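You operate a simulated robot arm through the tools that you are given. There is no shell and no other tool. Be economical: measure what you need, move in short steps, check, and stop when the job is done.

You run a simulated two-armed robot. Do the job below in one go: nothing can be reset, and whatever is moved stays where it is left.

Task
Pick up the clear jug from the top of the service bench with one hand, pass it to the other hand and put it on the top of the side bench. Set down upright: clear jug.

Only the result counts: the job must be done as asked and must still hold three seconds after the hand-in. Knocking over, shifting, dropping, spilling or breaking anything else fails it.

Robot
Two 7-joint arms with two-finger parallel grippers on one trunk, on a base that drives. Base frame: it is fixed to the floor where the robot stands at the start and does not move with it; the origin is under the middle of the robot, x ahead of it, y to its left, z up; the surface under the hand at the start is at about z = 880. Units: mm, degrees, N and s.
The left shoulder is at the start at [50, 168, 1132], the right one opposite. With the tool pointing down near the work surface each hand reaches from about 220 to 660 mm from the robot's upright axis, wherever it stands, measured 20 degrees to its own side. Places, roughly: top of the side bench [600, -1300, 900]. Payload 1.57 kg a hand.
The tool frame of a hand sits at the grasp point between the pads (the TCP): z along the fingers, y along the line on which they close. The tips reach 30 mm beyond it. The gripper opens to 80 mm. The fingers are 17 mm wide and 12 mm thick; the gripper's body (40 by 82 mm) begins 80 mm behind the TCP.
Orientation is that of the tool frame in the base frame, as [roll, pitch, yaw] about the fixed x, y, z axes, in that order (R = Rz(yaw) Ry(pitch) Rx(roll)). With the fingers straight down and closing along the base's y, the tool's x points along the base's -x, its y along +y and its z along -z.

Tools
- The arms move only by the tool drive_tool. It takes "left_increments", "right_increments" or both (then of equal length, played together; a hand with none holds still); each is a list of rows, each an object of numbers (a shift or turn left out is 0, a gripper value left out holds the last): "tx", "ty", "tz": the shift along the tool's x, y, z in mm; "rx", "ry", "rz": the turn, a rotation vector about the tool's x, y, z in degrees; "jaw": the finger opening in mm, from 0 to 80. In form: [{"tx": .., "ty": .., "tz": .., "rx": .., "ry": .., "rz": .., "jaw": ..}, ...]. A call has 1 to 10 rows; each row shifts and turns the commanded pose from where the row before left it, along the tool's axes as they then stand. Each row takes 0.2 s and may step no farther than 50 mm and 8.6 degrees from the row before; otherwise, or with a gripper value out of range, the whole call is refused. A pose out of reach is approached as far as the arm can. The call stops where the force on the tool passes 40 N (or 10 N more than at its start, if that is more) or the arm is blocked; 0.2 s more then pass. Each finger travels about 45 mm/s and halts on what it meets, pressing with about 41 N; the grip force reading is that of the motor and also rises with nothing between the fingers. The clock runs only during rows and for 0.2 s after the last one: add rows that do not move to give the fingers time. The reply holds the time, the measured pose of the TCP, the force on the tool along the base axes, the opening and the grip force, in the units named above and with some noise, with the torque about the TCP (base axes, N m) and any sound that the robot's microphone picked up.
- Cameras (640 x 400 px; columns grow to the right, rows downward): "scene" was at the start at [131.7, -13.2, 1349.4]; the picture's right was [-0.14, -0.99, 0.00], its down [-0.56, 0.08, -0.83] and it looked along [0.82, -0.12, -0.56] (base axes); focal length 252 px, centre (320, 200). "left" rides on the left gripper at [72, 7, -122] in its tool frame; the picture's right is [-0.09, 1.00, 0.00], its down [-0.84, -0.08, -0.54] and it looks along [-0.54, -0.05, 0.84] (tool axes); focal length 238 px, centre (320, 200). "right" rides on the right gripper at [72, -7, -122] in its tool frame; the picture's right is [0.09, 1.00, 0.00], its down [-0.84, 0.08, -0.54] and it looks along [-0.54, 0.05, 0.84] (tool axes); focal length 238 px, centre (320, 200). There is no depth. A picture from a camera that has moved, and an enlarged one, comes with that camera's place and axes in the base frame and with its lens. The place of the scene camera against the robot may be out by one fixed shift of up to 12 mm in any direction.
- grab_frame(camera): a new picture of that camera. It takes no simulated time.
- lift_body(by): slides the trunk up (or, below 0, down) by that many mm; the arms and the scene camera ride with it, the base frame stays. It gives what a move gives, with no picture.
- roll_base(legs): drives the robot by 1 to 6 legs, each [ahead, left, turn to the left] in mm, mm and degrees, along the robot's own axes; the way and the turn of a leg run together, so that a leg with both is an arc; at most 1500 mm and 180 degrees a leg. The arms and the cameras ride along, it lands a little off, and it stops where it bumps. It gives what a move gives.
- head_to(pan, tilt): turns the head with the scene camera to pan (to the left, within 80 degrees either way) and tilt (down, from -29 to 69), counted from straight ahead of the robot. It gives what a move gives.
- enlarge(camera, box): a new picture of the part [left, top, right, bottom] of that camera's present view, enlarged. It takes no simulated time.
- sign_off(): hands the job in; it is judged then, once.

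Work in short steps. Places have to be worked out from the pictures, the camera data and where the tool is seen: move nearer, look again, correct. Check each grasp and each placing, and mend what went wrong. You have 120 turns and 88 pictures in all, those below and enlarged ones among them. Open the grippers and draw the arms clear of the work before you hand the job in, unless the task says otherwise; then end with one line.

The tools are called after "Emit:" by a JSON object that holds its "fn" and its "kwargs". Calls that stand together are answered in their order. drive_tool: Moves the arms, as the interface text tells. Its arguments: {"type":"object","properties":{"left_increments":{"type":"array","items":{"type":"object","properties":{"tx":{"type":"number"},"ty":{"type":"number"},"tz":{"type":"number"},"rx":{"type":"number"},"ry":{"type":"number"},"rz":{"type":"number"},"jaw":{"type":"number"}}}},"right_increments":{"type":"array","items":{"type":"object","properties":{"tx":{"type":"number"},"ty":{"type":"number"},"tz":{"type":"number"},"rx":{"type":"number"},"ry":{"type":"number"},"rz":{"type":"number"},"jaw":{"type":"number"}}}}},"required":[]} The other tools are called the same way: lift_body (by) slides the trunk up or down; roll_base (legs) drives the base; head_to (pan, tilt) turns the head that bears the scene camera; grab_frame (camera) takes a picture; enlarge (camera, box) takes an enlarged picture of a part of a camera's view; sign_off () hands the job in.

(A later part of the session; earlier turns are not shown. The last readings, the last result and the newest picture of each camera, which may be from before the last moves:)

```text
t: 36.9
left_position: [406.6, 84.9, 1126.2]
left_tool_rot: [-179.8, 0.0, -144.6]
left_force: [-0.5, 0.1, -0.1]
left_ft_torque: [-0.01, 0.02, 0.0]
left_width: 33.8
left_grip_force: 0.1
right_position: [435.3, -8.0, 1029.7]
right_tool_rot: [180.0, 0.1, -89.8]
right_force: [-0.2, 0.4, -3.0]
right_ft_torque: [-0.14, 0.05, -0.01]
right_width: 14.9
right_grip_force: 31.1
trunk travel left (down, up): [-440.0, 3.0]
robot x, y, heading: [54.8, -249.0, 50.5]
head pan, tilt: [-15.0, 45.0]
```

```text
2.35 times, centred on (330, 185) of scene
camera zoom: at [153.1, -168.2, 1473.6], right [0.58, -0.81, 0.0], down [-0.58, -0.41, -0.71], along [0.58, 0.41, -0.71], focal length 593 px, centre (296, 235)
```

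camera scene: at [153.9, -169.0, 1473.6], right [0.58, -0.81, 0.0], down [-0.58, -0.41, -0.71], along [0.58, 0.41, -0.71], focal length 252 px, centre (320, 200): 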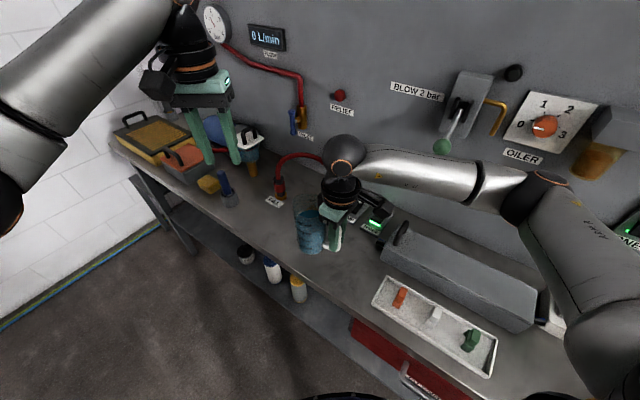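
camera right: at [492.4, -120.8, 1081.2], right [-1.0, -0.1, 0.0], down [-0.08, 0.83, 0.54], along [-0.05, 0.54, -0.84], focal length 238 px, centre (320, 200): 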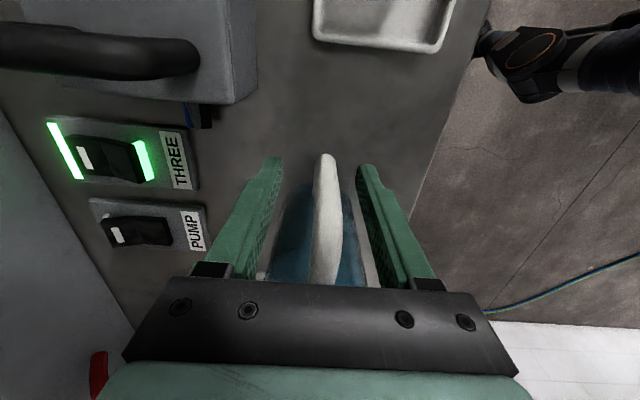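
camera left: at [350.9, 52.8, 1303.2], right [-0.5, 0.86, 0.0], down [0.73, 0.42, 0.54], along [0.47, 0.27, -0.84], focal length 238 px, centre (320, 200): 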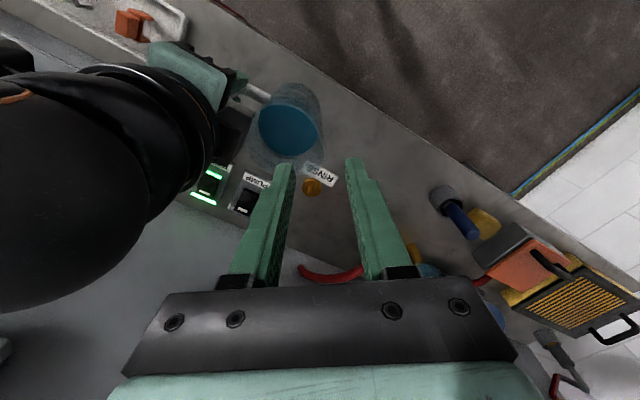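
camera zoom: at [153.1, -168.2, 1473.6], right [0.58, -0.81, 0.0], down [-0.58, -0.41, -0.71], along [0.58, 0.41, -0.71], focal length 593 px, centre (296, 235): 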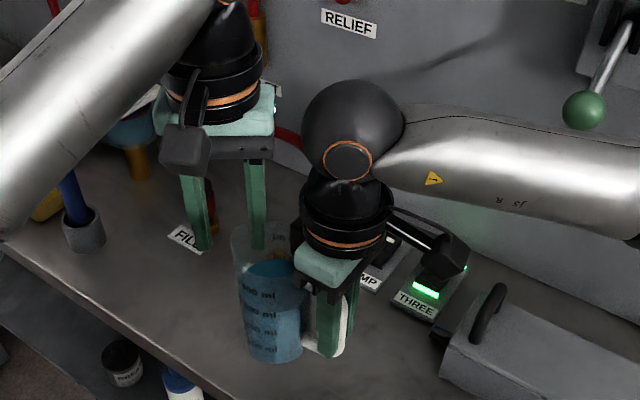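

The wall is about 3 mm outward of the finger midpoint. Correct and descend, inner finger into the jug, watching force.

Emit:
{"fn": "drive_tool", "kwargs": {"left_increments": [{"ty": 3, "tz": 6}, {"tz": 10}, {"tz": 10}, {"tz": 10}, {"tz": 8}]}}

Emit:
{"fn": "enlarge", "kwargs": {"camera": "left", "box": [220, 70, 400, 230]}}

Emit:
{"fn": "enlarge", "kwargs": {"camera": "scene", "box": [240, 100, 420, 270]}}

```text
t: 38.0
left_position: [404.7, 87.5, 1083.4]
left_tool_rot: [-179.8, 0.0, -144.6]
left_force: [0.0, -0.1, 0.3]
left_ft_torque: [-0.03, 0.03, -0.02]
left_width: 33.9
left_grip_force: 0.1
right_position: [434.6, -7.9, 1029.1]
right_tool_rot: [180.0, 0.0, -89.7]
right_force: [1.0, -0.8, -2.5]
right_ft_torque: [-0.16, 0.05, 0.03]
right_width: 14.8
right_grip_force: 31.2
trunk travel left (down, up): [-440.0, 3.0]
robot x, y, heading: [55.0, -243.3, 50.3]
head pan, tilt: [-15.0, 45.0]
```

```text
2.50 times, centred on (310, 150) of left
camera zoom: at [341.8, 51.9, 1205.9], right [-0.5, 0.86, 0.0], down [0.73, 0.42, 0.54], along [0.47, 0.27, -0.84], focal length 596 px, centre (345, 325)
```

zoom: 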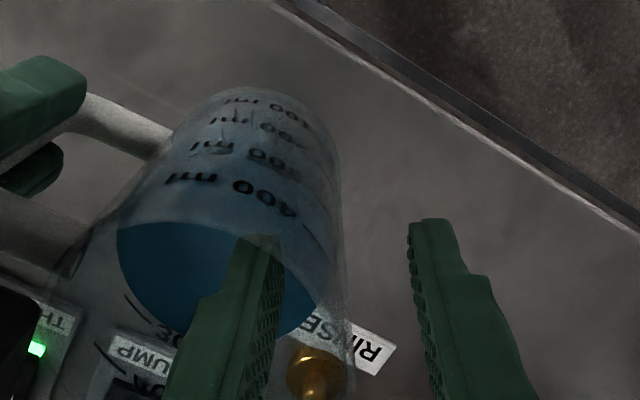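

```text
2.35 times, centred on (330, 185) of scene
camera zoom: at [153.1, -168.3, 1473.6], right [0.58, -0.81, 0.0], down [-0.58, -0.41, -0.71], along [0.58, 0.41, -0.71], focal length 593 px, centre (296, 235)
```

zoom: 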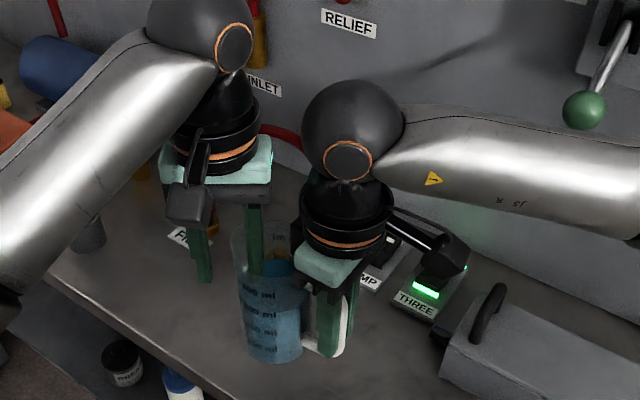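

Inner finger is inside with no contact and the wall is centred. Close the left gripper on the wall gently.

Emit:
{"fn": "drive_tool", "kwargs": {"left_increments": [{"jaw": 24}, {"jaw": 16}, {"jaw": 10}, {"jaw": 6}, {"jaw": 3}, {"jaw": 0}, {}, {}]}}

Emit:
{"fn": "enlarge", "kwargs": {"camera": "left", "box": [220, 70, 400, 230]}}

Emit:
{"fn": "enlarge", "kwargs": {"camera": "scene", "box": [240, 100, 420, 270]}}

```text
t: 39.9
left_position: [405.5, 84.9, 1084.1]
left_tool_rot: [-179.5, 0.1, -144.7]
left_force: [13.9, -21.0, 0.0]
left_ft_torque: [0.19, 0.03, 0.41]
left_width: 8.1
left_grip_force: 26.2
right_position: [432.7, -7.4, 1029.9]
right_tool_rot: [180.0, 0.6, -89.6]
right_force: [-14.3, 22.1, 0.4]
right_ft_torque: [-1.22, -0.67, 0.26]
right_width: 14.9
right_grip_force: 31.5
trunk travel left (down, up): [-440.0, 3.0]
robot x, y, heading: [58.1, -246.8, 50.3]
head pan, tilt: [-15.0, 45.0]
```

```text
2.50 times, centred on (310, 150) of left
camera zoom: at [342.4, 50.1, 1206.0], right [-0.5, 0.87, -0.01], down [0.73, 0.42, 0.54], along [0.47, 0.26, -0.84], focal length 596 px, centre (345, 325)
```

zoom: 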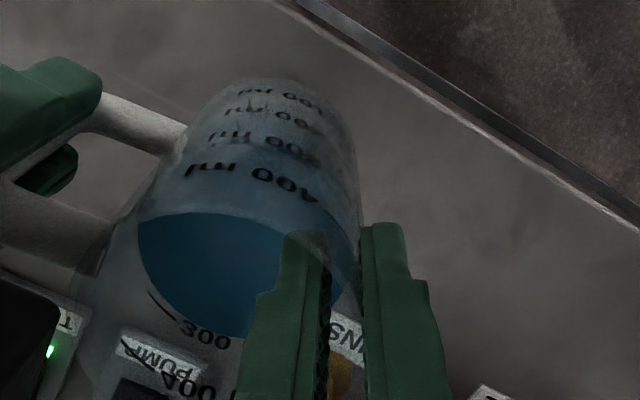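

```text
2.35 times, centred on (330, 185) of scene
camera zoom: at [153.1, -168.4, 1473.6], right [0.58, -0.81, 0.0], down [-0.58, -0.41, -0.71], along [0.58, 0.41, -0.71], focal length 593 px, centre (296, 235)
```

zoom: 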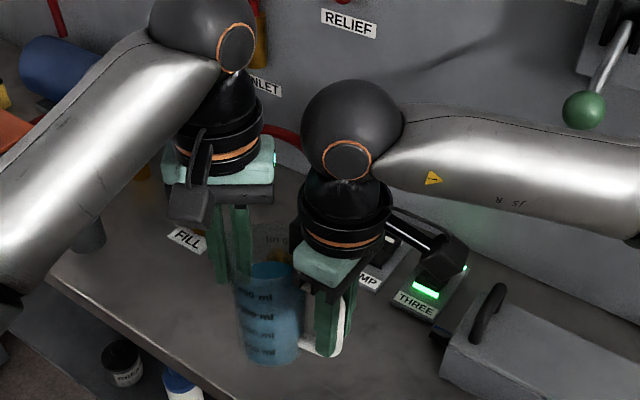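

The pinch holds (8 mm) but the hands strain against each other with ~25 N along the left closing axis. Relieve by easing the left hand inward.

Emit:
{"fn": "drive_tool", "kwargs": {"left_increments": [{"ty": -1}, {"ty": -1}, {"ty": -1}, {}]}}

```text
t: 40.9
left_position: [406.6, 84.3, 1082.7]
left_tool_rot: [-179.8, -0.1, -144.6]
left_force: [11.4, -13.6, -3.6]
left_ft_torque: [-0.62, 0.11, 0.41]
left_width: 7.8
left_grip_force: 26.5
right_position: [434.4, -8.0, 1028.9]
right_tool_rot: [179.9, 0.4, -89.7]
right_force: [-11.0, 14.2, 2.5]
right_ft_torque: [0.24, -0.53, 0.22]
right_width: 14.8
right_grip_force: 31.3
trunk travel left (down, up): [-440.0, 3.0]
robot x, y, heading: [59.5, -243.3, 50.4]
head pan, tilt: [-15.0, 45.0]
```

Emit:
{"fn": "drive_tool", "kwargs": {"left_increments": [{"ty": -1}, {"ty": -1}, {"ty": -1}, {}]}}

```text
t: 41.9
left_position: [407.9, 84.0, 1081.7]
left_tool_rot: [-180.0, -0.1, -144.4]
left_force: [8.4, -2.9, -4.6]
left_ft_torque: [-0.55, -0.12, 0.41]
left_width: 7.6
left_grip_force: 26.8
right_position: [434.8, -8.9, 1028.6]
right_tool_rot: [180.0, 0.1, -89.7]
right_force: [-7.6, 2.7, 4.8]
right_ft_torque: [0.94, -0.04, 0.25]
right_width: 15.0
right_grip_force: 31.3
trunk travel left (down, up): [-440.0, 3.0]
robot x, y, heading: [58.0, -247.2, 50.4]
head pan, tilt: [-15.0, 45.0]
```

Emit:
{"fn": "drive_tool", "kwargs": {"left_increments": [{"tx": -1, "ty": -0.5}, {"tx": -1, "ty": -0.5}, {}]}}

Emit:
{"fn": "enlarge", "kwargs": {"camera": "scene", "box": [240, 100, 420, 270]}}

Emit:
{"fn": "enlarge", "kwargs": {"camera": "left", "box": [220, 70, 400, 230]}}

```text
t: 42.6
left_position: [409.6, 84.6, 1081.9]
left_tool_rot: [180.0, 0.0, -144.3]
left_force: [1.8, 4.9, -5.9]
left_ft_torque: [-0.01, -0.51, 0.37]
left_width: 7.4
left_grip_force: 26.0
right_position: [434.6, -8.8, 1027.9]
right_tool_rot: [-179.9, 0.0, -89.6]
right_force: [-1.5, -4.8, 6.7]
right_ft_torque: [0.87, 0.7, -0.13]
right_width: 15.0
right_grip_force: 30.7
trunk travel left (down, up): [-440.0, 3.0]
robot x, y, heading: [55.9, -244.4, 50.3]
head pan, tilt: [-15.0, 45.0]
```

```text
2.35 times, centred on (330, 185) of scene
camera zoom: at [153.1, -168.3, 1473.6], right [0.58, -0.81, 0.0], down [-0.58, -0.41, -0.71], along [0.58, 0.41, -0.71], focal length 593 px, centre (296, 235)
```

zoom: 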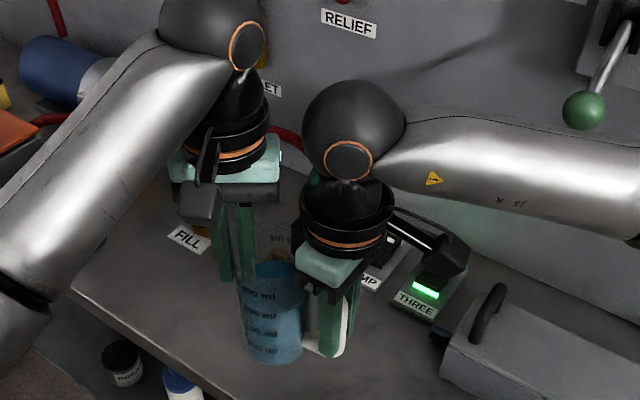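

```text
2.50 times, centred on (310, 150) of left
camera zoom: at [347.6, 48.0, 1205.2], right [-0.5, 0.86, 0.0], down [0.73, 0.42, 0.54], along [0.47, 0.27, -0.84], focal length 596 px, centre (345, 325)
```

zoom: 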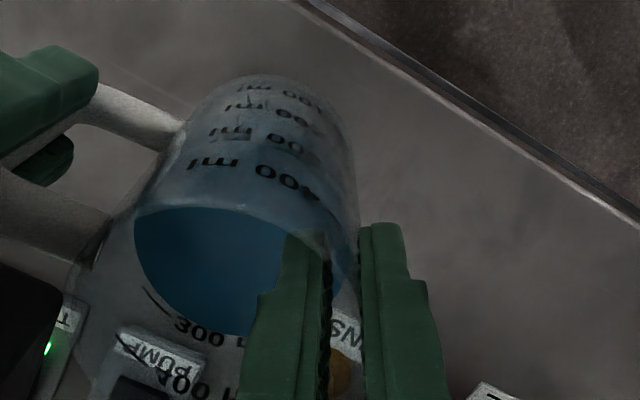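

Residual strain is small (~5 N). Release the right gripper slowly, the left now holds the jug.

Emit:
{"fn": "drive_tool", "kwargs": {"right_increments": [{"jaw": 15}, {"jaw": 17}, {"jaw": 20}, {"jaw": 25}, {}]}}

Emit:
{"fn": "enlarge", "kwargs": {"camera": "scene", "box": [240, 100, 420, 270]}}

Emit:
{"fn": "enlarge", "kwargs": {"camera": "left", "box": [200, 70, 400, 230]}}

```text
t: 43.9
left_position: [410.7, 82.9, 1083.0]
left_tool_rot: [-179.8, 0.0, -144.6]
left_force: [4.2, 0.0, 0.7]
left_ft_torque: [0.02, -0.27, 0.35]
left_width: 6.2
left_grip_force: 25.9
right_position: [434.6, -9.5, 1028.3]
right_tool_rot: [179.9, 0.1, -89.8]
right_force: [-3.8, 0.7, -2.3]
right_ft_torque: [-0.02, 0.13, -0.02]
right_width: 28.3
right_grip_force: 1.9
trunk travel left (down, up): [-440.0, 3.0]
robot x, y, heading: [58.3, -245.2, 50.2]
head pan, tilt: [-15.0, 45.0]
```

```text
2.35 times, centred on (330, 185) of scene
camera zoom: at [153.1, -168.4, 1473.6], right [0.58, -0.81, 0.0], down [-0.58, -0.41, -0.71], along [0.58, 0.41, -0.71], focal length 593 px, centre (296, 235)
```

zoom: 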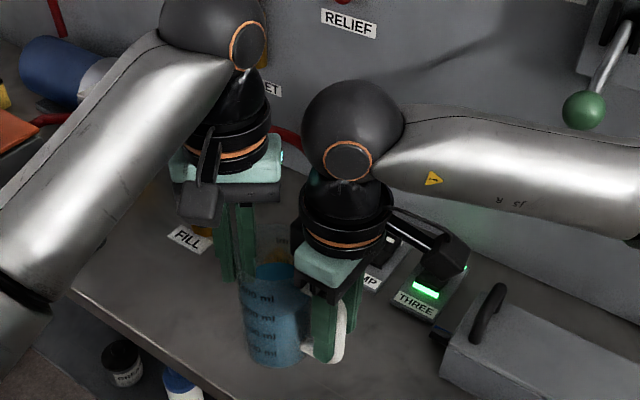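

```text
2.50 times, centred on (300, 150) of left
camera zoom: at [347.8, 47.1, 1205.5], right [-0.5, 0.86, 0.0], down [0.73, 0.42, 0.54], along [0.47, 0.27, -0.84], focal length 596 px, centre (370, 325)
```

zoom: 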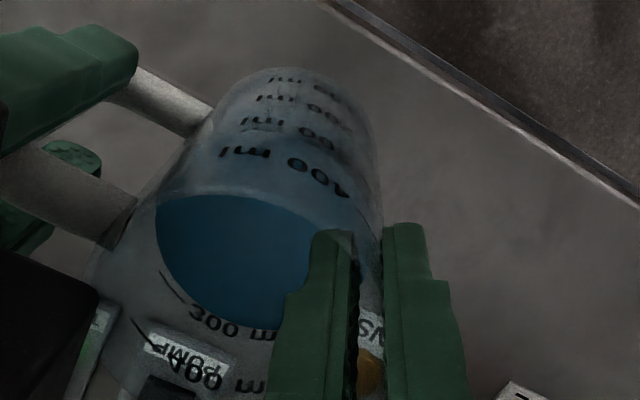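

Right grip is open but the handle still touches a right finger; zoom to judge the jug's attitude.

Emit:
{"fn": "enlarge", "kwargs": {"camera": "scene", "box": [290, 170, 370, 270]}}

Emit:
{"fn": "enlarge", "kwargs": {"camera": "right", "box": [200, 100, 440, 300]}}

```text
4.00 times, centred on (330, 220) of scene
camera zoom: at [153.1, -168.4, 1473.6], right [0.58, -0.81, 0.0], down [-0.58, -0.41, -0.71], along [0.58, 0.41, -0.71], focal length 1007 px, centre (280, 120)
```

zoom: 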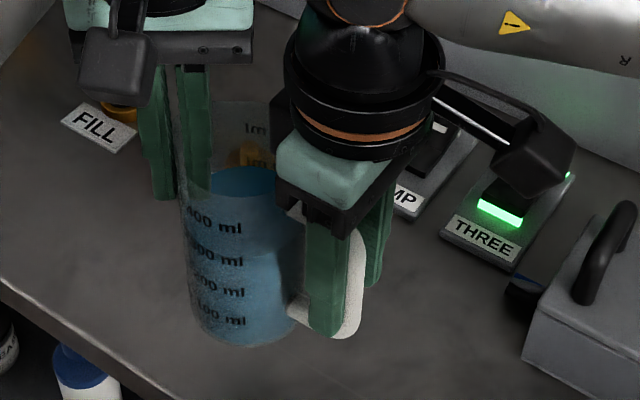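

```text
2.00 times, centred on (320, 200) of right
camera zoom: at [442.4, -81.5, 1151.0], right [-1.0, -0.1, 0.0], down [-0.08, 0.83, 0.54], along [-0.05, 0.54, -0.84], focal length 477 px, centre (320, 200)
```

zoom: 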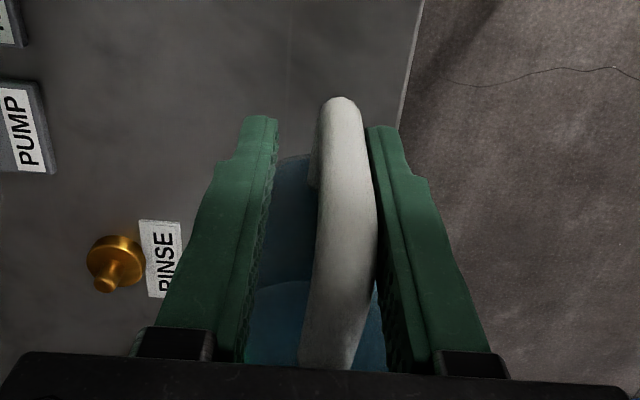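

The handle rests on the right hand's -x finger. Open wider and shift the right hand -x slightly to free it, then see how the jug settles.

Emit:
{"fn": "drive_tool", "kwargs": {"right_increments": [{"jaw": 32}, {"jaw": 38, "ty": 2}, {"jaw": 44, "ty": 2}, {}, {}]}}

Emit:
{"fn": "enlarge", "kwargs": {"camera": "scene", "box": [290, 170, 370, 270]}}

Emit:
{"fn": "enlarge", "kwargs": {"camera": "right", "box": [200, 100, 440, 300]}}

```text
t: 45.0
left_position: [409.3, 82.5, 1082.3]
left_tool_rot: [-180.0, -0.1, -144.6]
left_force: [0.8, -0.5, -0.6]
left_ft_torque: [0.14, 0.04, 0.0]
left_width: 4.8
left_grip_force: 25.4
right_position: [431.6, -7.6, 1029.7]
right_tool_rot: [180.0, 0.2, -89.7]
right_force: [0.0, -0.5, 0.0]
right_ft_torque: [-0.01, -0.02, -0.02]
right_width: 44.4
right_grip_force: 0.2
trunk travel left (down, up): [-440.0, 3.0]
robot x, y, heading: [57.4, -246.2, 50.4]
head pan, tilt: [-15.0, 45.0]
```

```text
4.00 times, centred on (330, 220) of scene
camera zoom: at [153.1, -168.4, 1473.6], right [0.58, -0.81, 0.0], down [-0.58, -0.41, -0.71], along [0.58, 0.41, -0.71], focal length 1007 px, centre (280, 120)
```

zoom: 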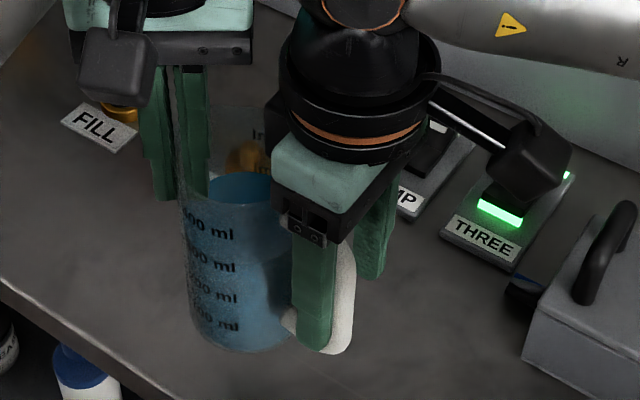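

```text
2.00 times, centred on (320, 200) of right
camera zoom: at [438.9, -81.3, 1151.7], right [-1.0, -0.1, 0.0], down [-0.08, 0.83, 0.54], along [-0.05, 0.54, -0.84], focal length 477 px, centre (320, 200)
```

zoom: 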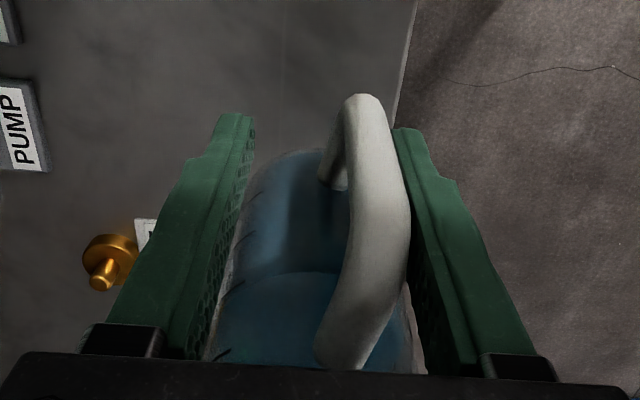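

The jug is yawing to align its wall with the pads. Wait a moment and re-read, widening the right jaw on the -x side.

Emit:
{"fn": "drive_tool", "kwargs": {"right_increments": [{"jaw": 60, "ty": 3}, {"jaw": 70, "ty": 4}, {}, {}, {}]}}

Emit:
{"fn": "enlarge", "kwargs": {"camera": "scene", "box": [280, 160, 370, 270]}}

Emit:
{"fn": "enlarge", "kwargs": {"camera": "left", "box": [200, 70, 400, 230]}}

```text
t: 46.2
left_position: [409.8, 83.7, 1082.8]
left_tool_rot: [-179.8, 0.0, -144.6]
left_force: [-0.6, -0.5, 0.2]
left_ft_torque: [0.16, 0.04, -0.04]
left_width: 4.6
left_grip_force: 25.1
right_position: [424.1, -7.8, 1029.0]
right_tool_rot: [-180.0, 0.2, -89.7]
right_force: [0.6, 0.2, 0.3]
right_ft_torque: [0.01, -0.07, -0.02]
right_width: 69.9
right_grip_force: 0.0
trunk travel left (down, up): [-440.0, 3.0]
robot x, y, heading: [57.2, -244.1, 50.5]
head pan, tilt: [-15.0, 45.0]
```

```text
3.64 times, centred on (325, 215) of scene
camera zoom: at [153.1, -168.4, 1473.6], right [0.58, -0.81, 0.0], down [-0.58, -0.41, -0.71], along [0.58, 0.41, -0.71], focal length 916 px, centre (302, 146)
```

zoom: 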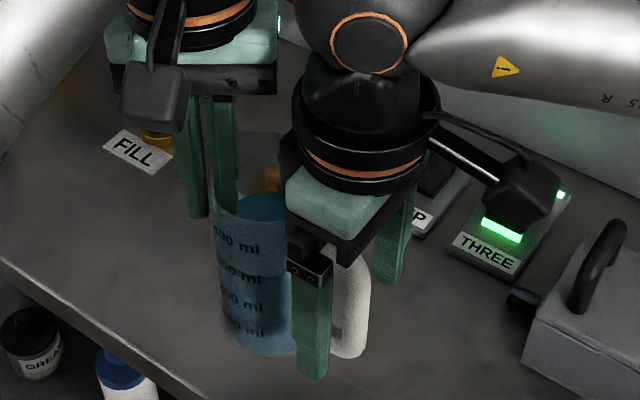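

```text
2.50 times, centred on (300, 150) of left
camera zoom: at [347.7, 47.2, 1205.4], right [-0.5, 0.86, 0.0], down [0.73, 0.42, 0.54], along [0.47, 0.27, -0.84], focal length 596 px, centre (370, 325)
```

zoom: 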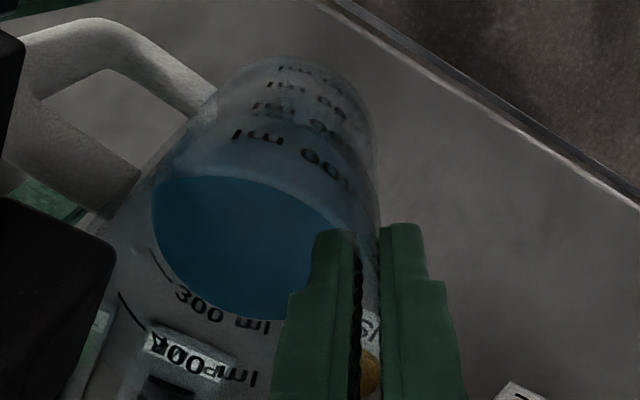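

Stable: 4.6 mm, torque consistent with the jug hanging level. Withdraw the right hand straight along -y (fingers pass either side of the bar).

Emit:
{"fn": "drive_tool", "kwargs": {"right_increments": [{"tx": 8}, {"tx": 15}, {"tx": 20}, {"tx": 25}, {"tx": 25, "tz": -10}, {"tx": 25, "tz": -20}, {"tx": 25, "tz": -25}]}}

Emit:
{"fn": "enlarge", "kwargs": {"camera": "scene", "box": [260, 120, 420, 270]}}

Emit:
{"fn": "enlarge", "kwargs": {"camera": "right", "box": [200, 140, 440, 340]}}

```text
t: 47.9
left_position: [410.8, 84.4, 1083.4]
left_tool_rot: [-179.9, 0.0, -144.6]
left_force: [0.2, -0.2, 0.5]
left_ft_torque: [0.18, 0.05, -0.05]
left_width: 4.3
left_grip_force: 25.3
right_position: [424.7, -151.1, 1082.8]
right_tool_rot: [180.0, 0.1, -89.7]
right_force: [-0.2, 0.6, -0.6]
right_ft_torque: [0.03, -0.01, -0.01]
right_width: 69.8
right_grip_force: 0.0
trunk travel left (down, up): [-440.0, 3.0]
robot x, y, heading: [55.5, -245.0, 50.4]
head pan, tilt: [-15.0, 45.0]
```

```text
2.67 times, centred on (340, 195) of scene
camera zoom: at [152.9, -168.9, 1473.7], right [0.58, -0.81, 0.0], down [-0.58, -0.41, -0.71], along [0.58, 0.41, -0.71], focal length 672 px, centre (267, 213)
```

zoom: 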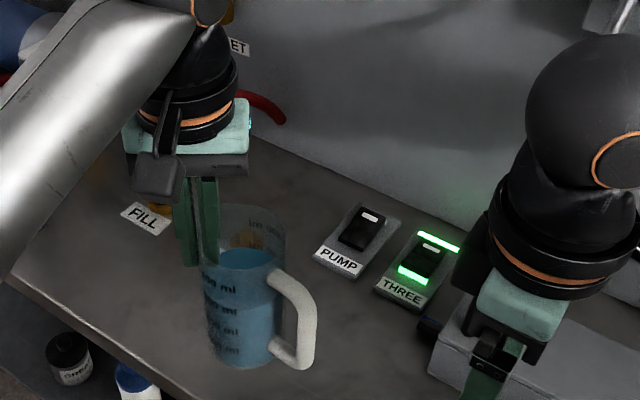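

```text
2.00 times, centred on (320, 240) of right
camera zoom: at [433.2, -224.5, 1205.6], right [-1.0, -0.1, 0.0], down [-0.08, 0.84, 0.54], along [-0.05, 0.54, -0.84], focal length 477 px, centre (320, 120)
```

zoom: 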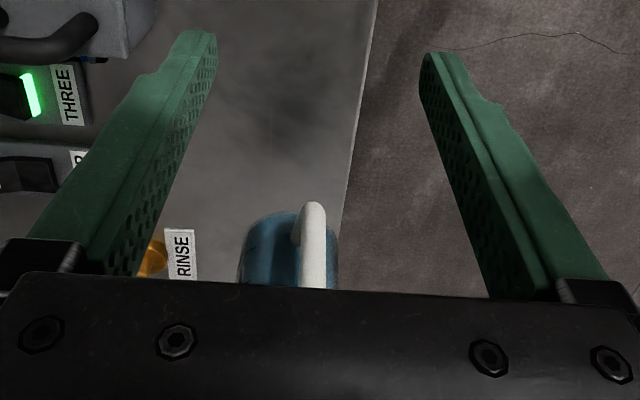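

Handed over: left holds the jug upright. Raise it a bit slowly and check that the grip does not slip.

Emit:
{"fn": "drive_tool", "kwargs": {"left_increments": [{"tz": -3}, {"tz": -5}, {"tz": -7}, {"tz": -7}, {"tz": -7}, {"tz": -7}, {"tz": -5}, {"tz": -3}, {}, {}]}}

Emit:
{"fn": "enlarge", "kwargs": {"camera": "scene", "box": [260, 120, 420, 270]}}

Emit:
{"fn": "enlarge", "kwargs": {"camera": "left", "box": [200, 70, 400, 230]}}

```text
t: 50.0
left_position: [410.2, 84.4, 1126.3]
left_tool_rot: [-179.9, 0.0, -144.6]
left_force: [-0.3, 0.1, -2.9]
left_ft_torque: [0.14, 0.03, -0.06]
left_width: 4.6
left_grip_force: 25.4
right_position: [425.3, -151.4, 1082.6]
right_tool_rot: [179.9, 0.1, -89.8]
right_force: [0.1, 0.8, 0.4]
right_ft_torque: [-0.01, -0.03, 0.02]
right_width: 70.3
right_grip_force: 0.0
trunk travel left (down, up): [-440.0, 3.0]
robot x, y, heading: [62.4, -245.2, 50.4]
head pan, tilt: [-15.0, 45.0]
```

```text
2.67 times, centred on (340, 195) of scene
camera zoom: at [153.1, -168.4, 1473.6], right [0.58, -0.81, 0.0], down [-0.58, -0.41, -0.71], along [0.58, 0.41, -0.71], focal length 672 px, centre (267, 213)
```

zoom: 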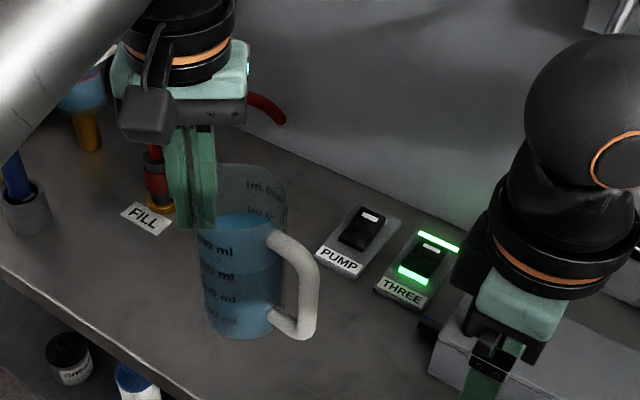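

```text
2.50 times, centred on (300, 150) of left
camera zoom: at [347.1, 47.3, 1249.2], right [-0.5, 0.86, 0.0], down [0.73, 0.42, 0.54], along [0.47, 0.27, -0.84], focal length 596 px, centre (370, 325)
```

zoom: 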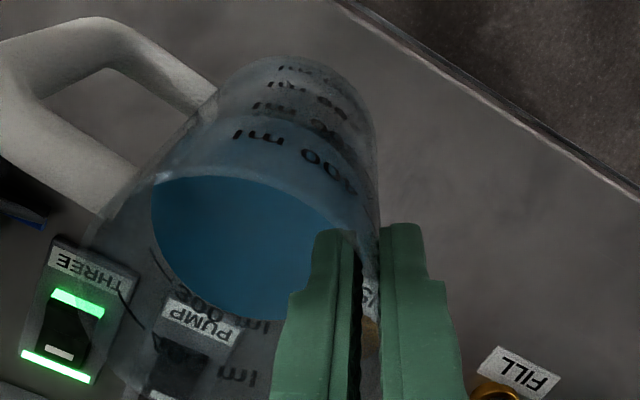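

The left carries 2.9 N firmly with no slip. Back the robot off the bench, then turn to heading 0 and look toward the side bench.

Emit:
{"fn": "roll_base", "kwargs": {"legs": [[-300, 0, 0]]}}

Emit:
{"fn": "roll_base", "kwargs": {"legs": [[0, 0, -50]]}}

Emit:
{"fn": "head_to", "kwargs": {"pan": -45, "tilt": 25}}

Emit:
{"fn": "grab_frame", "kwargs": {"camera": "scene"}}

Emit:
{"fn": "grab_frame", "kwargs": {"camera": "left"}}

```text
t: 52.1
left_position: [220.8, -142.9, 1126.6]
left_tool_rot: [-179.9, 0.0, -144.4]
left_force: [0.1, -0.4, -2.8]
left_ft_torque: [0.11, 0.02, 0.0]
left_width: 4.8
left_grip_force: 25.6
right_position: [237.0, -377.4, 1082.0]
right_tool_rot: [-180.0, 0.2, -89.6]
right_force: [-0.7, -0.6, 0.3]
right_ft_torque: [0.03, 0.0, -0.01]
right_width: 69.8
right_grip_force: 0.0
trunk travel left (down, up): [-440.0, 3.0]
robot x, y, heading: [-132.2, -473.0, 50.5]
head pan, tilt: [-15.0, 45.0]
```

```text
t: 54.7
left_position: [350.7, -522.0, 1125.6]
left_tool_rot: [-179.9, 0.0, 166.6]
left_force: [0.5, 0.0, -2.4]
left_ft_torque: [0.12, -0.06, 0.0]
left_width: 4.4
left_grip_force: 25.0
right_position: [183.4, -689.8, 1083.2]
right_tool_rot: [179.9, 0.2, -138.5]
right_force: [0.6, 0.2, -1.1]
right_ft_torque: [0.02, -0.02, -0.02]
right_width: 69.8
right_grip_force: 0.1
trunk travel left (down, up): [-440.0, 3.0]
robot x, y, heading: [-130.5, -468.7, 1.5]
head pan, tilt: [-15.0, 45.0]
```

```text
t: 55.6
left_position: [350.6, -522.2, 1125.4]
left_tool_rot: [-179.9, -0.1, 166.6]
left_force: [0.0, 0.6, -2.6]
left_ft_torque: [0.13, -0.03, 0.02]
left_width: 4.3
left_grip_force: 24.8
right_position: [183.7, -688.6, 1082.7]
right_tool_rot: [180.0, 0.0, -138.6]
right_force: [0.6, 0.4, 0.1]
right_ft_torque: [-0.01, -0.02, 0.01]
right_width: 70.1
right_grip_force: 0.1
trunk travel left (down, up): [-440.0, 3.0]
robot x, y, heading: [-128.9, -470.2, 1.6]
head pan, tilt: [-45.0, 25.0]
```

```text
36 pictures are left
camera scene: at [-18.5, -535.9, 1504.2], right [-0.69, -0.73, 0.0], down [-0.31, 0.29, -0.91], along [0.66, -0.62, -0.42], focal length 252 px, centre (320, 200)
```

scene: 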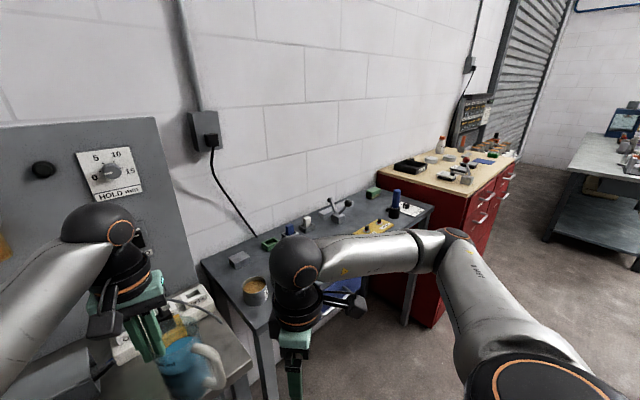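

```text
35 pictures are left
camera left: at [281.7, -498.6, 1249.0], right [0.32, 0.95, 0.0], down [0.8, -0.27, 0.54], along [0.51, -0.18, -0.84], focal length 238 px, centre (320, 200)
```

left: 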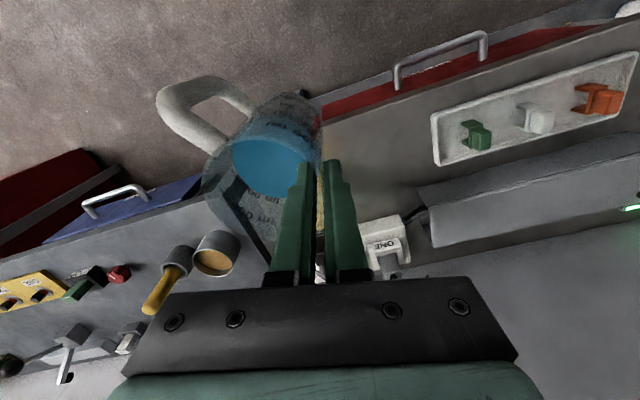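

Side bench lies ahead-right along the same wall. Drive sideways 770 mm at this standoff, then look down at it.

Emit:
{"fn": "roll_base", "kwargs": {"legs": [[0, -770, -1.5]]}}

Emit:
{"fn": "head_to", "kwargs": {"pan": 0, "tilt": 38}}

Emit:
{"fn": "grab_frame", "kwargs": {"camera": "scene"}}

```text
t: 62.7
left_position: [353.6, -1297.7, 1126.0]
left_tool_rot: [-180.0, -0.1, 164.3]
left_force: [0.1, -0.6, -3.4]
left_ft_torque: [0.13, -0.08, -0.01]
left_width: 4.1
left_grip_force: 24.7
right_position: [181.8, -1457.6, 1082.5]
right_tool_rot: [179.9, 0.0, -140.8]
right_force: [-0.3, 0.2, 0.1]
right_ft_torque: [-0.02, 0.04, -0.01]
right_width: 69.9
right_grip_force: 0.1
trunk travel left (down, up): [-440.0, 3.0]
robot x, y, heading: [-121.5, -1231.9, -1.0]
head pan, tilt: [-45.0, 25.0]
```

```text
t: 63.8
left_position: [354.1, -1297.8, 1126.7]
left_tool_rot: [-179.9, -0.3, 164.3]
left_force: [0.2, 0.1, -3.1]
left_ft_torque: [0.12, -0.06, 0.0]
left_width: 4.1
left_grip_force: 24.9
right_position: [180.4, -1458.0, 1083.1]
right_tool_rot: [179.9, 0.2, -140.8]
right_force: [0.0, 0.4, -0.5]
right_ft_torque: [0.0, 0.01, 0.03]
right_width: 70.3
right_grip_force: 0.1
trunk travel left (down, up): [-440.0, 3.0]
robot x, y, heading: [-124.8, -1225.7, -0.5]
head pan, tilt: [0.0, 38.0]
```

```text
34 pictures are left
camera scene: at [6.9, -1232.0, 1483.9], right [-0.01, -1.0, 0.0], down [-0.62, 0.01, -0.79], along [0.79, -0.01, -0.62], focal length 252 px, centre (320, 200)
```

scene: 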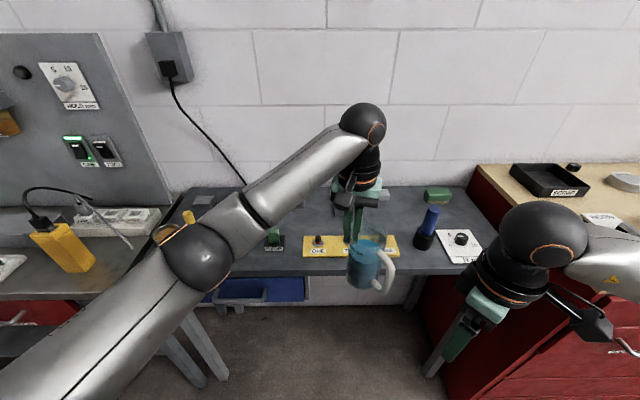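

Yellow plate occupies the front; I need a free patch. Look through the left camera.

Emit:
{"fn": "grab_frame", "kwargs": {"camera": "left"}}

Emit:
{"fn": "grab_frame", "kwargs": {"camera": "right"}}

```text
33 pictures are left
camera left: at [286.4, -1271.6, 1249.0], right [0.36, 0.93, 0.0], down [0.79, -0.3, 0.54], along [0.5, -0.2, -0.84], focal length 238 px, centre (320, 200)
```

left: 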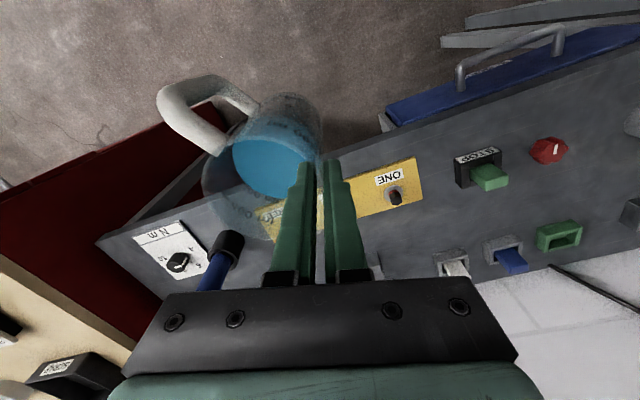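

```text
32 pictures are left
camera right: at [130.3, -1508.4, 1205.4], right [-0.7, 0.71, 0.0], down [0.6, 0.59, 0.54], along [0.39, 0.38, -0.84], focal length 238 px, centre (320, 200)
```

right: 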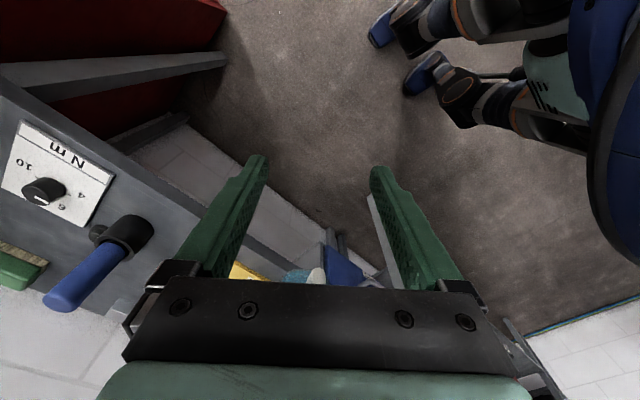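

Free patch seems to be behind the yellow plate around [640, -1470]. Bring the jug up and to the left in the robot's frame, and raise the right hand out of the way.

Emit:
{"fn": "drive_tool", "kwargs": {"left_increments": [{"tx": 1.5, "ty": 5, "tz": -3}, {"tx": 2.8, "ty": 10, "tz": -6}, {"tx": 2.9, "ty": 10.3, "tz": -6}, {"tx": 2.9, "ty": 10.3, "tz": -6}, {"tx": 2.9, "ty": 10.3, "tz": -6}, {"tx": 2.9, "ty": 10.3, "tz": -6}, {"tx": 2.9, "ty": 10.3, "tz": -6}, {"tx": 2.9, "ty": 10.3, "tz": -6}, {"tx": 2.8, "ty": 10, "tz": -6}, {"tx": 2, "ty": 6, "tz": -3}], "right_increments": [{"tz": -15}, {"tz": -15}, {"tz": -15}, {"tz": -15}, {"tz": -15}, {"tz": -15}, {"tz": -15}, {"tz": -10}, {}, {}]}}

Emit:
{"fn": "roll_base", "kwargs": {"legs": [[0, -245, 0]]}}

Emit:
{"fn": "head_to", "kwargs": {"pan": 0, "tilt": 42}}

Emit:
{"fn": "grab_frame", "kwargs": {"camera": "scene"}}

```text
t: 66.0
left_position: [353.4, -1198.9, 1179.8]
left_tool_rot: [-179.9, 0.0, 164.3]
left_force: [-0.6, 0.3, -3.0]
left_ft_torque: [0.1, -0.06, 0.0]
left_width: 4.1
left_grip_force: 24.9
right_position: [181.5, -1457.1, 1198.4]
right_tool_rot: [-180.0, 0.1, -140.8]
right_force: [-0.1, 0.2, -1.5]
right_ft_torque: [0.01, 0.0, 0.01]
right_width: 70.1
right_grip_force: 0.2
trunk travel left (down, up): [-440.0, 3.0]
robot x, y, heading: [-127.4, -1228.5, -0.6]
head pan, tilt: [0.0, 38.0]
```

```text
t: 68.8
left_position: [350.5, -1450.8, 1180.3]
left_tool_rot: [-179.8, -0.1, 164.3]
left_force: [0.2, 0.0, -2.8]
left_ft_torque: [0.09, -0.08, -0.04]
left_width: 4.0
left_grip_force: 24.5
right_position: [177.8, -1706.8, 1198.0]
right_tool_rot: [179.9, 0.2, -140.8]
right_force: [1.5, 0.3, -0.1]
right_ft_torque: [-0.02, 0.01, 0.01]
right_width: 70.3
right_grip_force: 0.1
trunk travel left (down, up): [-440.0, 3.0]
robot x, y, heading: [-125.7, -1477.3, -0.8]
head pan, tilt: [0.0, 38.0]
```

```text
t: 69.5
left_position: [350.2, -1449.5, 1180.3]
left_tool_rot: [-179.9, 0.0, 164.5]
left_force: [0.4, 0.3, -2.4]
left_ft_torque: [0.12, -0.06, 0.01]
left_width: 4.0
left_grip_force: 24.9
right_position: [178.7, -1706.8, 1197.7]
right_tool_rot: [179.9, 0.1, -140.9]
right_force: [-0.8, 0.7, 0.2]
right_ft_torque: [0.03, -0.02, -0.02]
right_width: 69.8
right_grip_force: 0.0
trunk travel left (down, up): [-440.0, 3.0]
robot x, y, heading: [-130.0, -1480.2, -0.6]
head pan, tilt: [0.0, 42.0]
```

```text
31 pictures are left
camera scene: at [1.4, -1482.1, 1478.0], right [-0.01, -1.0, 0.0], down [-0.67, 0.01, -0.74], along [0.74, -0.01, -0.67], focal length 252 px, centre (320, 200)
```

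scene: 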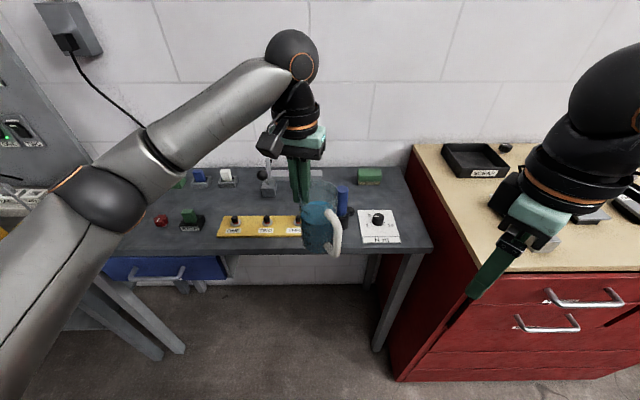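

The patch at about [660, -1462] behind the plate's right end is free in both views. Drive forward 210 mm with the jug held high.

Emit:
{"fn": "roll_base", "kwargs": {"legs": [[210, 0, 0]]}}

Emit:
{"fn": "grab_frame", "kwargs": {"camera": "scene"}}

Emit:
{"fn": "grab_frame", "kwargs": {"camera": "left"}}

```text
t: 71.1
left_position: [561.9, -1452.5, 1178.5]
left_tool_rot: [-179.9, -0.2, 164.4]
left_force: [0.5, 0.0, -3.2]
left_ft_torque: [0.1, -0.09, -0.02]
left_width: 4.1
left_grip_force: 24.8
right_position: [389.2, -1709.2, 1198.1]
right_tool_rot: [-180.0, 0.1, -140.9]
right_force: [0.5, 0.3, 0.0]
right_ft_torque: [0.01, 0.01, 0.05]
right_width: 70.0
right_grip_force: 0.0
trunk travel left (down, up): [-440.0, 3.0]
robot x, y, heading: [81.9, -1484.4, -0.5]
head pan, tilt: [0.0, 42.0]
```

```text
30 pictures are left
camera scene: at [212.1, -1484.5, 1477.9], right [-0.01, -1.0, 0.0], down [-0.67, 0.01, -0.74], along [0.74, -0.01, -0.67], focal length 252 px, centre (320, 200)
```

scene: 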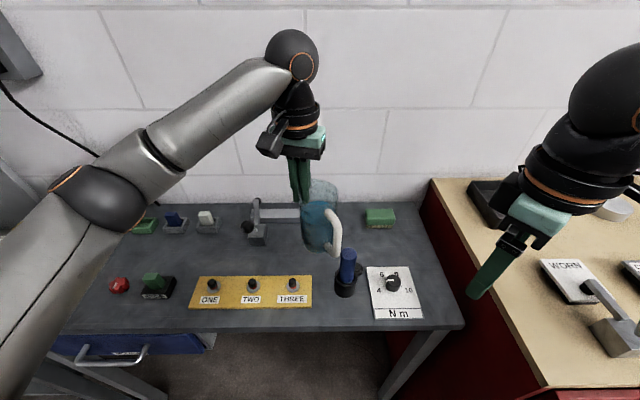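

```text
29 pictures are left
camera left: at [493.6, -1427.0, 1302.0], right [0.36, 0.93, 0.0], down [0.79, -0.3, 0.54], along [0.5, -0.2, -0.84], focal length 238 px, centre (320, 200)
```

left: 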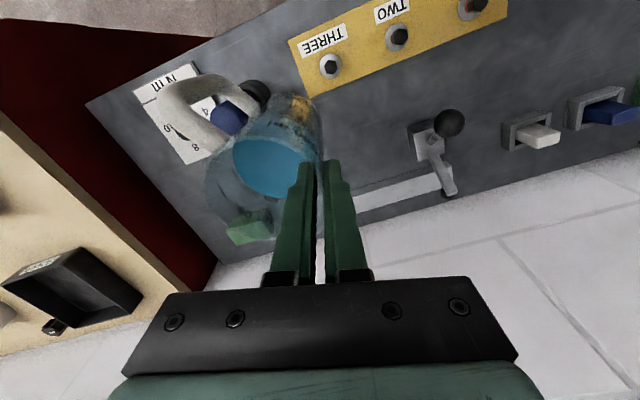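

Spot around [655, -1475] is clear (plate ends x 563, a bar lies at x ≈ 770, the blue tool at [522, -1550]). Move the jug out over it, still high.

Emit:
{"fn": "drive_tool", "kwargs": {"left_increments": [{"tx": -6, "ty": 2}, {"tx": -11, "ty": 4}, {"tx": -12, "ty": 5}, {"tx": -12, "ty": 5}, {"tx": -12, "ty": 5}, {"tx": -12, "ty": 5}, {"tx": -12, "ty": 5}, {"tx": -11, "ty": 4}, {"tx": -7, "ty": 2}, {}]}}

Emit:
{"fn": "enlarge", "kwargs": {"camera": "scene", "box": [220, 150, 420, 330]}}

Emit:
{"fn": "grab_frame", "kwargs": {"camera": "left"}}

```text
t: 73.3
left_position: [660.7, -1443.1, 1179.3]
left_tool_rot: [-179.9, 0.0, 164.4]
left_force: [0.2, -0.3, -2.6]
left_ft_torque: [0.11, -0.07, 0.01]
left_width: 3.9
left_grip_force: 24.7
right_position: [387.2, -1709.4, 1197.4]
right_tool_rot: [-180.0, 0.1, -140.8]
right_force: [0.3, -0.3, 0.6]
right_ft_torque: [0.03, 0.03, -0.02]
right_width: 70.0
right_grip_force: 0.2
trunk travel left (down, up): [-440.0, 3.0]
robot x, y, heading: [80.9, -1482.8, -0.8]
head pan, tilt: [0.0, 42.0]
```

```text
2.22 times, centred on (320, 240) of scene
camera zoom: at [211.4, -1484.4, 1477.9], right [-0.01, -1.0, 0.0], down [-0.67, 0.01, -0.74], along [0.74, -0.01, -0.67], focal length 560 px, centre (320, 111)
```

zoom: 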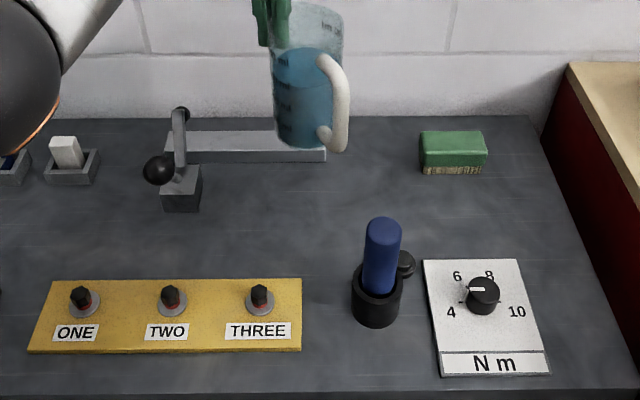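

```text
27 pictures are left
camera left: at [593.6, -1417.8, 1302.9], right [0.36, 0.93, 0.0], down [0.79, -0.3, 0.54], along [0.5, -0.2, -0.84], focal length 238 px, centre (320, 200)
```

left: 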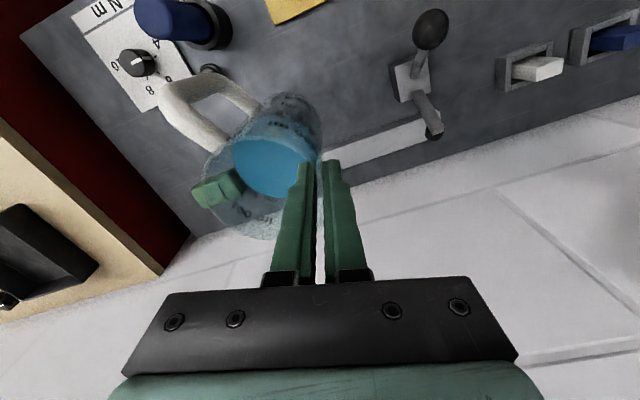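

Area under the jug is clear and the jug hangs upright. Lower it 115 mm.

Emit:
{"fn": "drive_tool", "kwargs": {"left_increments": [{"tz": 6}, {"tz": 12}, {"tz": 15}, {"tz": 15}, {"tz": 15}, {"tz": 15}, {"tz": 14}, {"tz": 12}, {"tz": 8}, {"tz": 3}]}}

Emit:
{"fn": "enlarge", "kwargs": {"camera": "scene", "box": [220, 150, 420, 330]}}

```text
t: 75.5
left_position: [662.3, -1442.4, 1063.9]
left_tool_rot: [-179.9, 0.0, 164.3]
left_force: [-0.1, 0.5, -2.6]
left_ft_torque: [0.13, -0.07, -0.02]
left_width: 4.1
left_grip_force: 24.9
right_position: [387.3, -1710.0, 1199.4]
right_tool_rot: [-179.9, 0.1, -140.8]
right_force: [0.1, -0.1, 0.5]
right_ft_torque: [0.0, 0.02, 0.01]
right_width: 70.0
right_grip_force: 0.1
trunk travel left (down, up): [-440.0, 3.0]
robot x, y, heading: [82.7, -1481.0, -0.9]
head pan, tilt: [0.0, 42.0]
```

```text
2.22 times, centred on (320, 240) of scene
camera zoom: at [211.3, -1484.5, 1477.9], right [-0.01, -1.0, 0.0], down [-0.67, 0.01, -0.74], along [0.74, -0.01, -0.67], focal length 560 px, centre (320, 111)
```

zoom: 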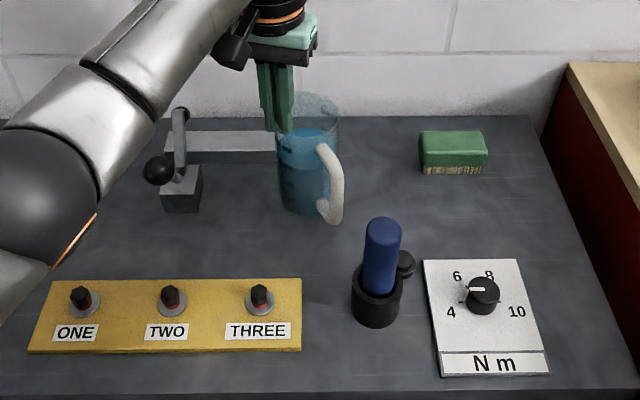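

Clear. Lower in small steps watching for contact.

Emit:
{"fn": "drive_tool", "kwargs": {"left_increments": [{"tz": 4}, {"tz": 4}, {"tz": 4}, {"tz": 4}, {"tz": 3}, {"tz": 2}, {}]}}

```text
t: 77.1
left_position: [661.6, -1443.3, 1043.4]
left_tool_rot: [-179.9, -0.1, 164.4]
left_force: [-0.3, 0.0, -2.8]
left_ft_torque: [0.12, -0.12, 0.0]
left_width: 3.9
left_grip_force: 24.3
right_position: [388.6, -1710.0, 1198.0]
right_tool_rot: [179.9, 0.1, -140.8]
right_force: [-0.2, 0.1, -0.1]
right_ft_torque: [-0.01, 0.0, 0.01]
right_width: 69.9
right_grip_force: 0.0
trunk travel left (down, up): [-440.0, 3.0]
robot x, y, heading: [86.4, -1479.7, -0.8]
head pan, tilt: [0.0, 42.0]
```

Emit:
{"fn": "drive_tool", "kwargs": {"left_increments": [{"tz": 2}, {"tz": 2}, {"tz": 2}, {"tz": 1}, {}]}}

Emit:
{"fn": "enlarge", "kwargs": {"camera": "scene", "box": [270, 180, 370, 270]}}

```text
t: 78.3
left_position: [661.5, -1443.8, 1036.1]
left_tool_rot: [-179.9, -0.1, 164.3]
left_force: [0.0, 0.4, -2.4]
left_ft_torque: [0.09, -0.07, -0.01]
left_width: 4.0
left_grip_force: 24.7
right_position: [387.7, -1710.1, 1196.6]
right_tool_rot: [-180.0, 0.0, -140.7]
right_force: [-0.9, 0.6, 0.6]
right_ft_torque: [0.01, 0.03, -0.02]
right_width: 70.1
right_grip_force: 0.0
trunk travel left (down, up): [-440.0, 3.0]
robot x, y, heading: [86.5, -1483.6, -0.8]
head pan, tilt: [0.0, 42.0]
```

```text
4.44 times, centred on (320, 225) of scene
camera zoom: at [211.3, -1484.5, 1477.9], right [-0.01, -1.0, 0.0], down [-0.67, 0.01, -0.74], along [0.74, -0.01, -0.67], focal length 1119 px, centre (320, 89)
```

zoom: 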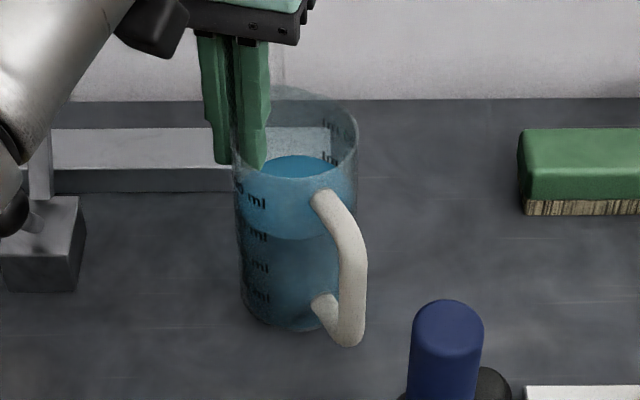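

No contact yet; continue down in small steps.

Emit:
{"fn": "drive_tool", "kwargs": {"left_increments": [{"tz": 1.5}, {"tz": 1.5}, {"tz": 1.5}, {"tz": 1.5}, {}]}}

```text
t: 79.5
left_position: [660.7, -1442.6, 1033.6]
left_tool_rot: [180.0, 0.2, 164.3]
left_force: [-2.8, 4.4, 18.7]
left_ft_torque: [-0.03, -0.18, -0.03]
left_width: 3.8
left_grip_force: 25.0
right_position: [385.5, -1708.0, 1198.9]
right_tool_rot: [-179.9, 0.2, -140.9]
right_force: [-0.7, -0.1, -0.7]
right_ft_torque: [-0.04, 0.05, 0.01]
right_width: 70.0
right_grip_force: 0.1
trunk travel left (down, up): [-440.0, 3.0]
robot x, y, heading: [80.7, -1480.5, -0.5]
head pan, tilt: [0.0, 42.0]
```

Contact (18.7 N). Ease up 2 mm, then open slowly.

Emit:
{"fn": "drive_tool", "kwargs": {"left_increments": [{"tz": -1}, {"tz": -1}, {}]}}

Emit:
{"fn": "enlarge", "kwargs": {"camera": "scene", "box": [270, 180, 370, 270]}}

```text
t: 80.3
left_position: [659.9, -1444.3, 1034.2]
left_tool_rot: [-180.0, 0.1, 164.4]
left_force: [1.1, 3.5, 14.9]
left_ft_torque: [0.08, -0.53, 0.01]
left_width: 4.1
left_grip_force: 24.8
right_position: [386.7, -1709.5, 1198.5]
right_tool_rot: [-179.9, 0.3, -140.7]
right_force: [-0.3, -1.1, 0.3]
right_ft_torque: [0.02, 0.01, 0.0]
right_width: 70.0
right_grip_force: 0.1
trunk travel left (down, up): [-440.0, 3.0]
robot x, y, heading: [85.4, -1482.4, -1.1]
head pan, tilt: [0.0, 42.0]
```

```text
4.44 times, centred on (320, 225) of scene
camera zoom: at [209.1, -1484.1, 1478.2], right [-0.01, -1.0, 0.0], down [-0.67, 0.01, -0.74], along [0.74, -0.01, -0.67], focal length 1119 px, centre (320, 89)
```

zoom: 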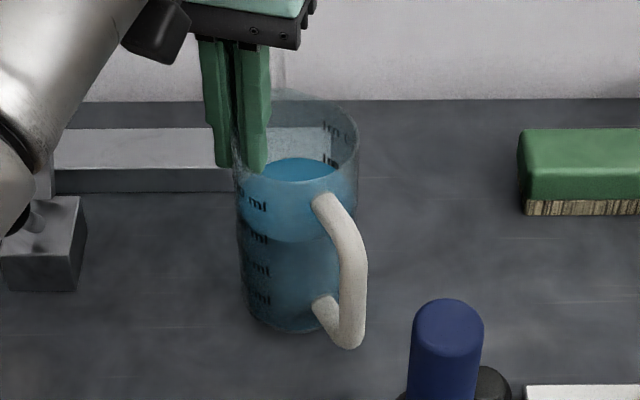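

Emit:
{"fn": "drive_tool", "kwargs": {"left_increments": [{"tz": -1}, {"tz": -1}, {}]}}

```text
t: 81.1
left_position: [661.0, -1442.9, 1034.4]
left_tool_rot: [-180.0, -0.1, 164.3]
left_force: [2.2, 2.7, 4.8]
left_ft_torque: [0.07, -0.56, 0.08]
left_width: 3.8
left_grip_force: 24.6
right_position: [388.8, -1708.5, 1197.3]
right_tool_rot: [-179.9, 0.2, -140.8]
right_force: [0.1, -0.4, 0.7]
right_ft_torque: [0.0, -0.02, 0.01]
right_width: 69.8
right_grip_force: 0.1
trunk travel left (down, up): [-440.0, 3.0]
robot x, y, heading: [81.2, -1480.1, -0.3]
head pan, tilt: [0.0, 42.0]
```

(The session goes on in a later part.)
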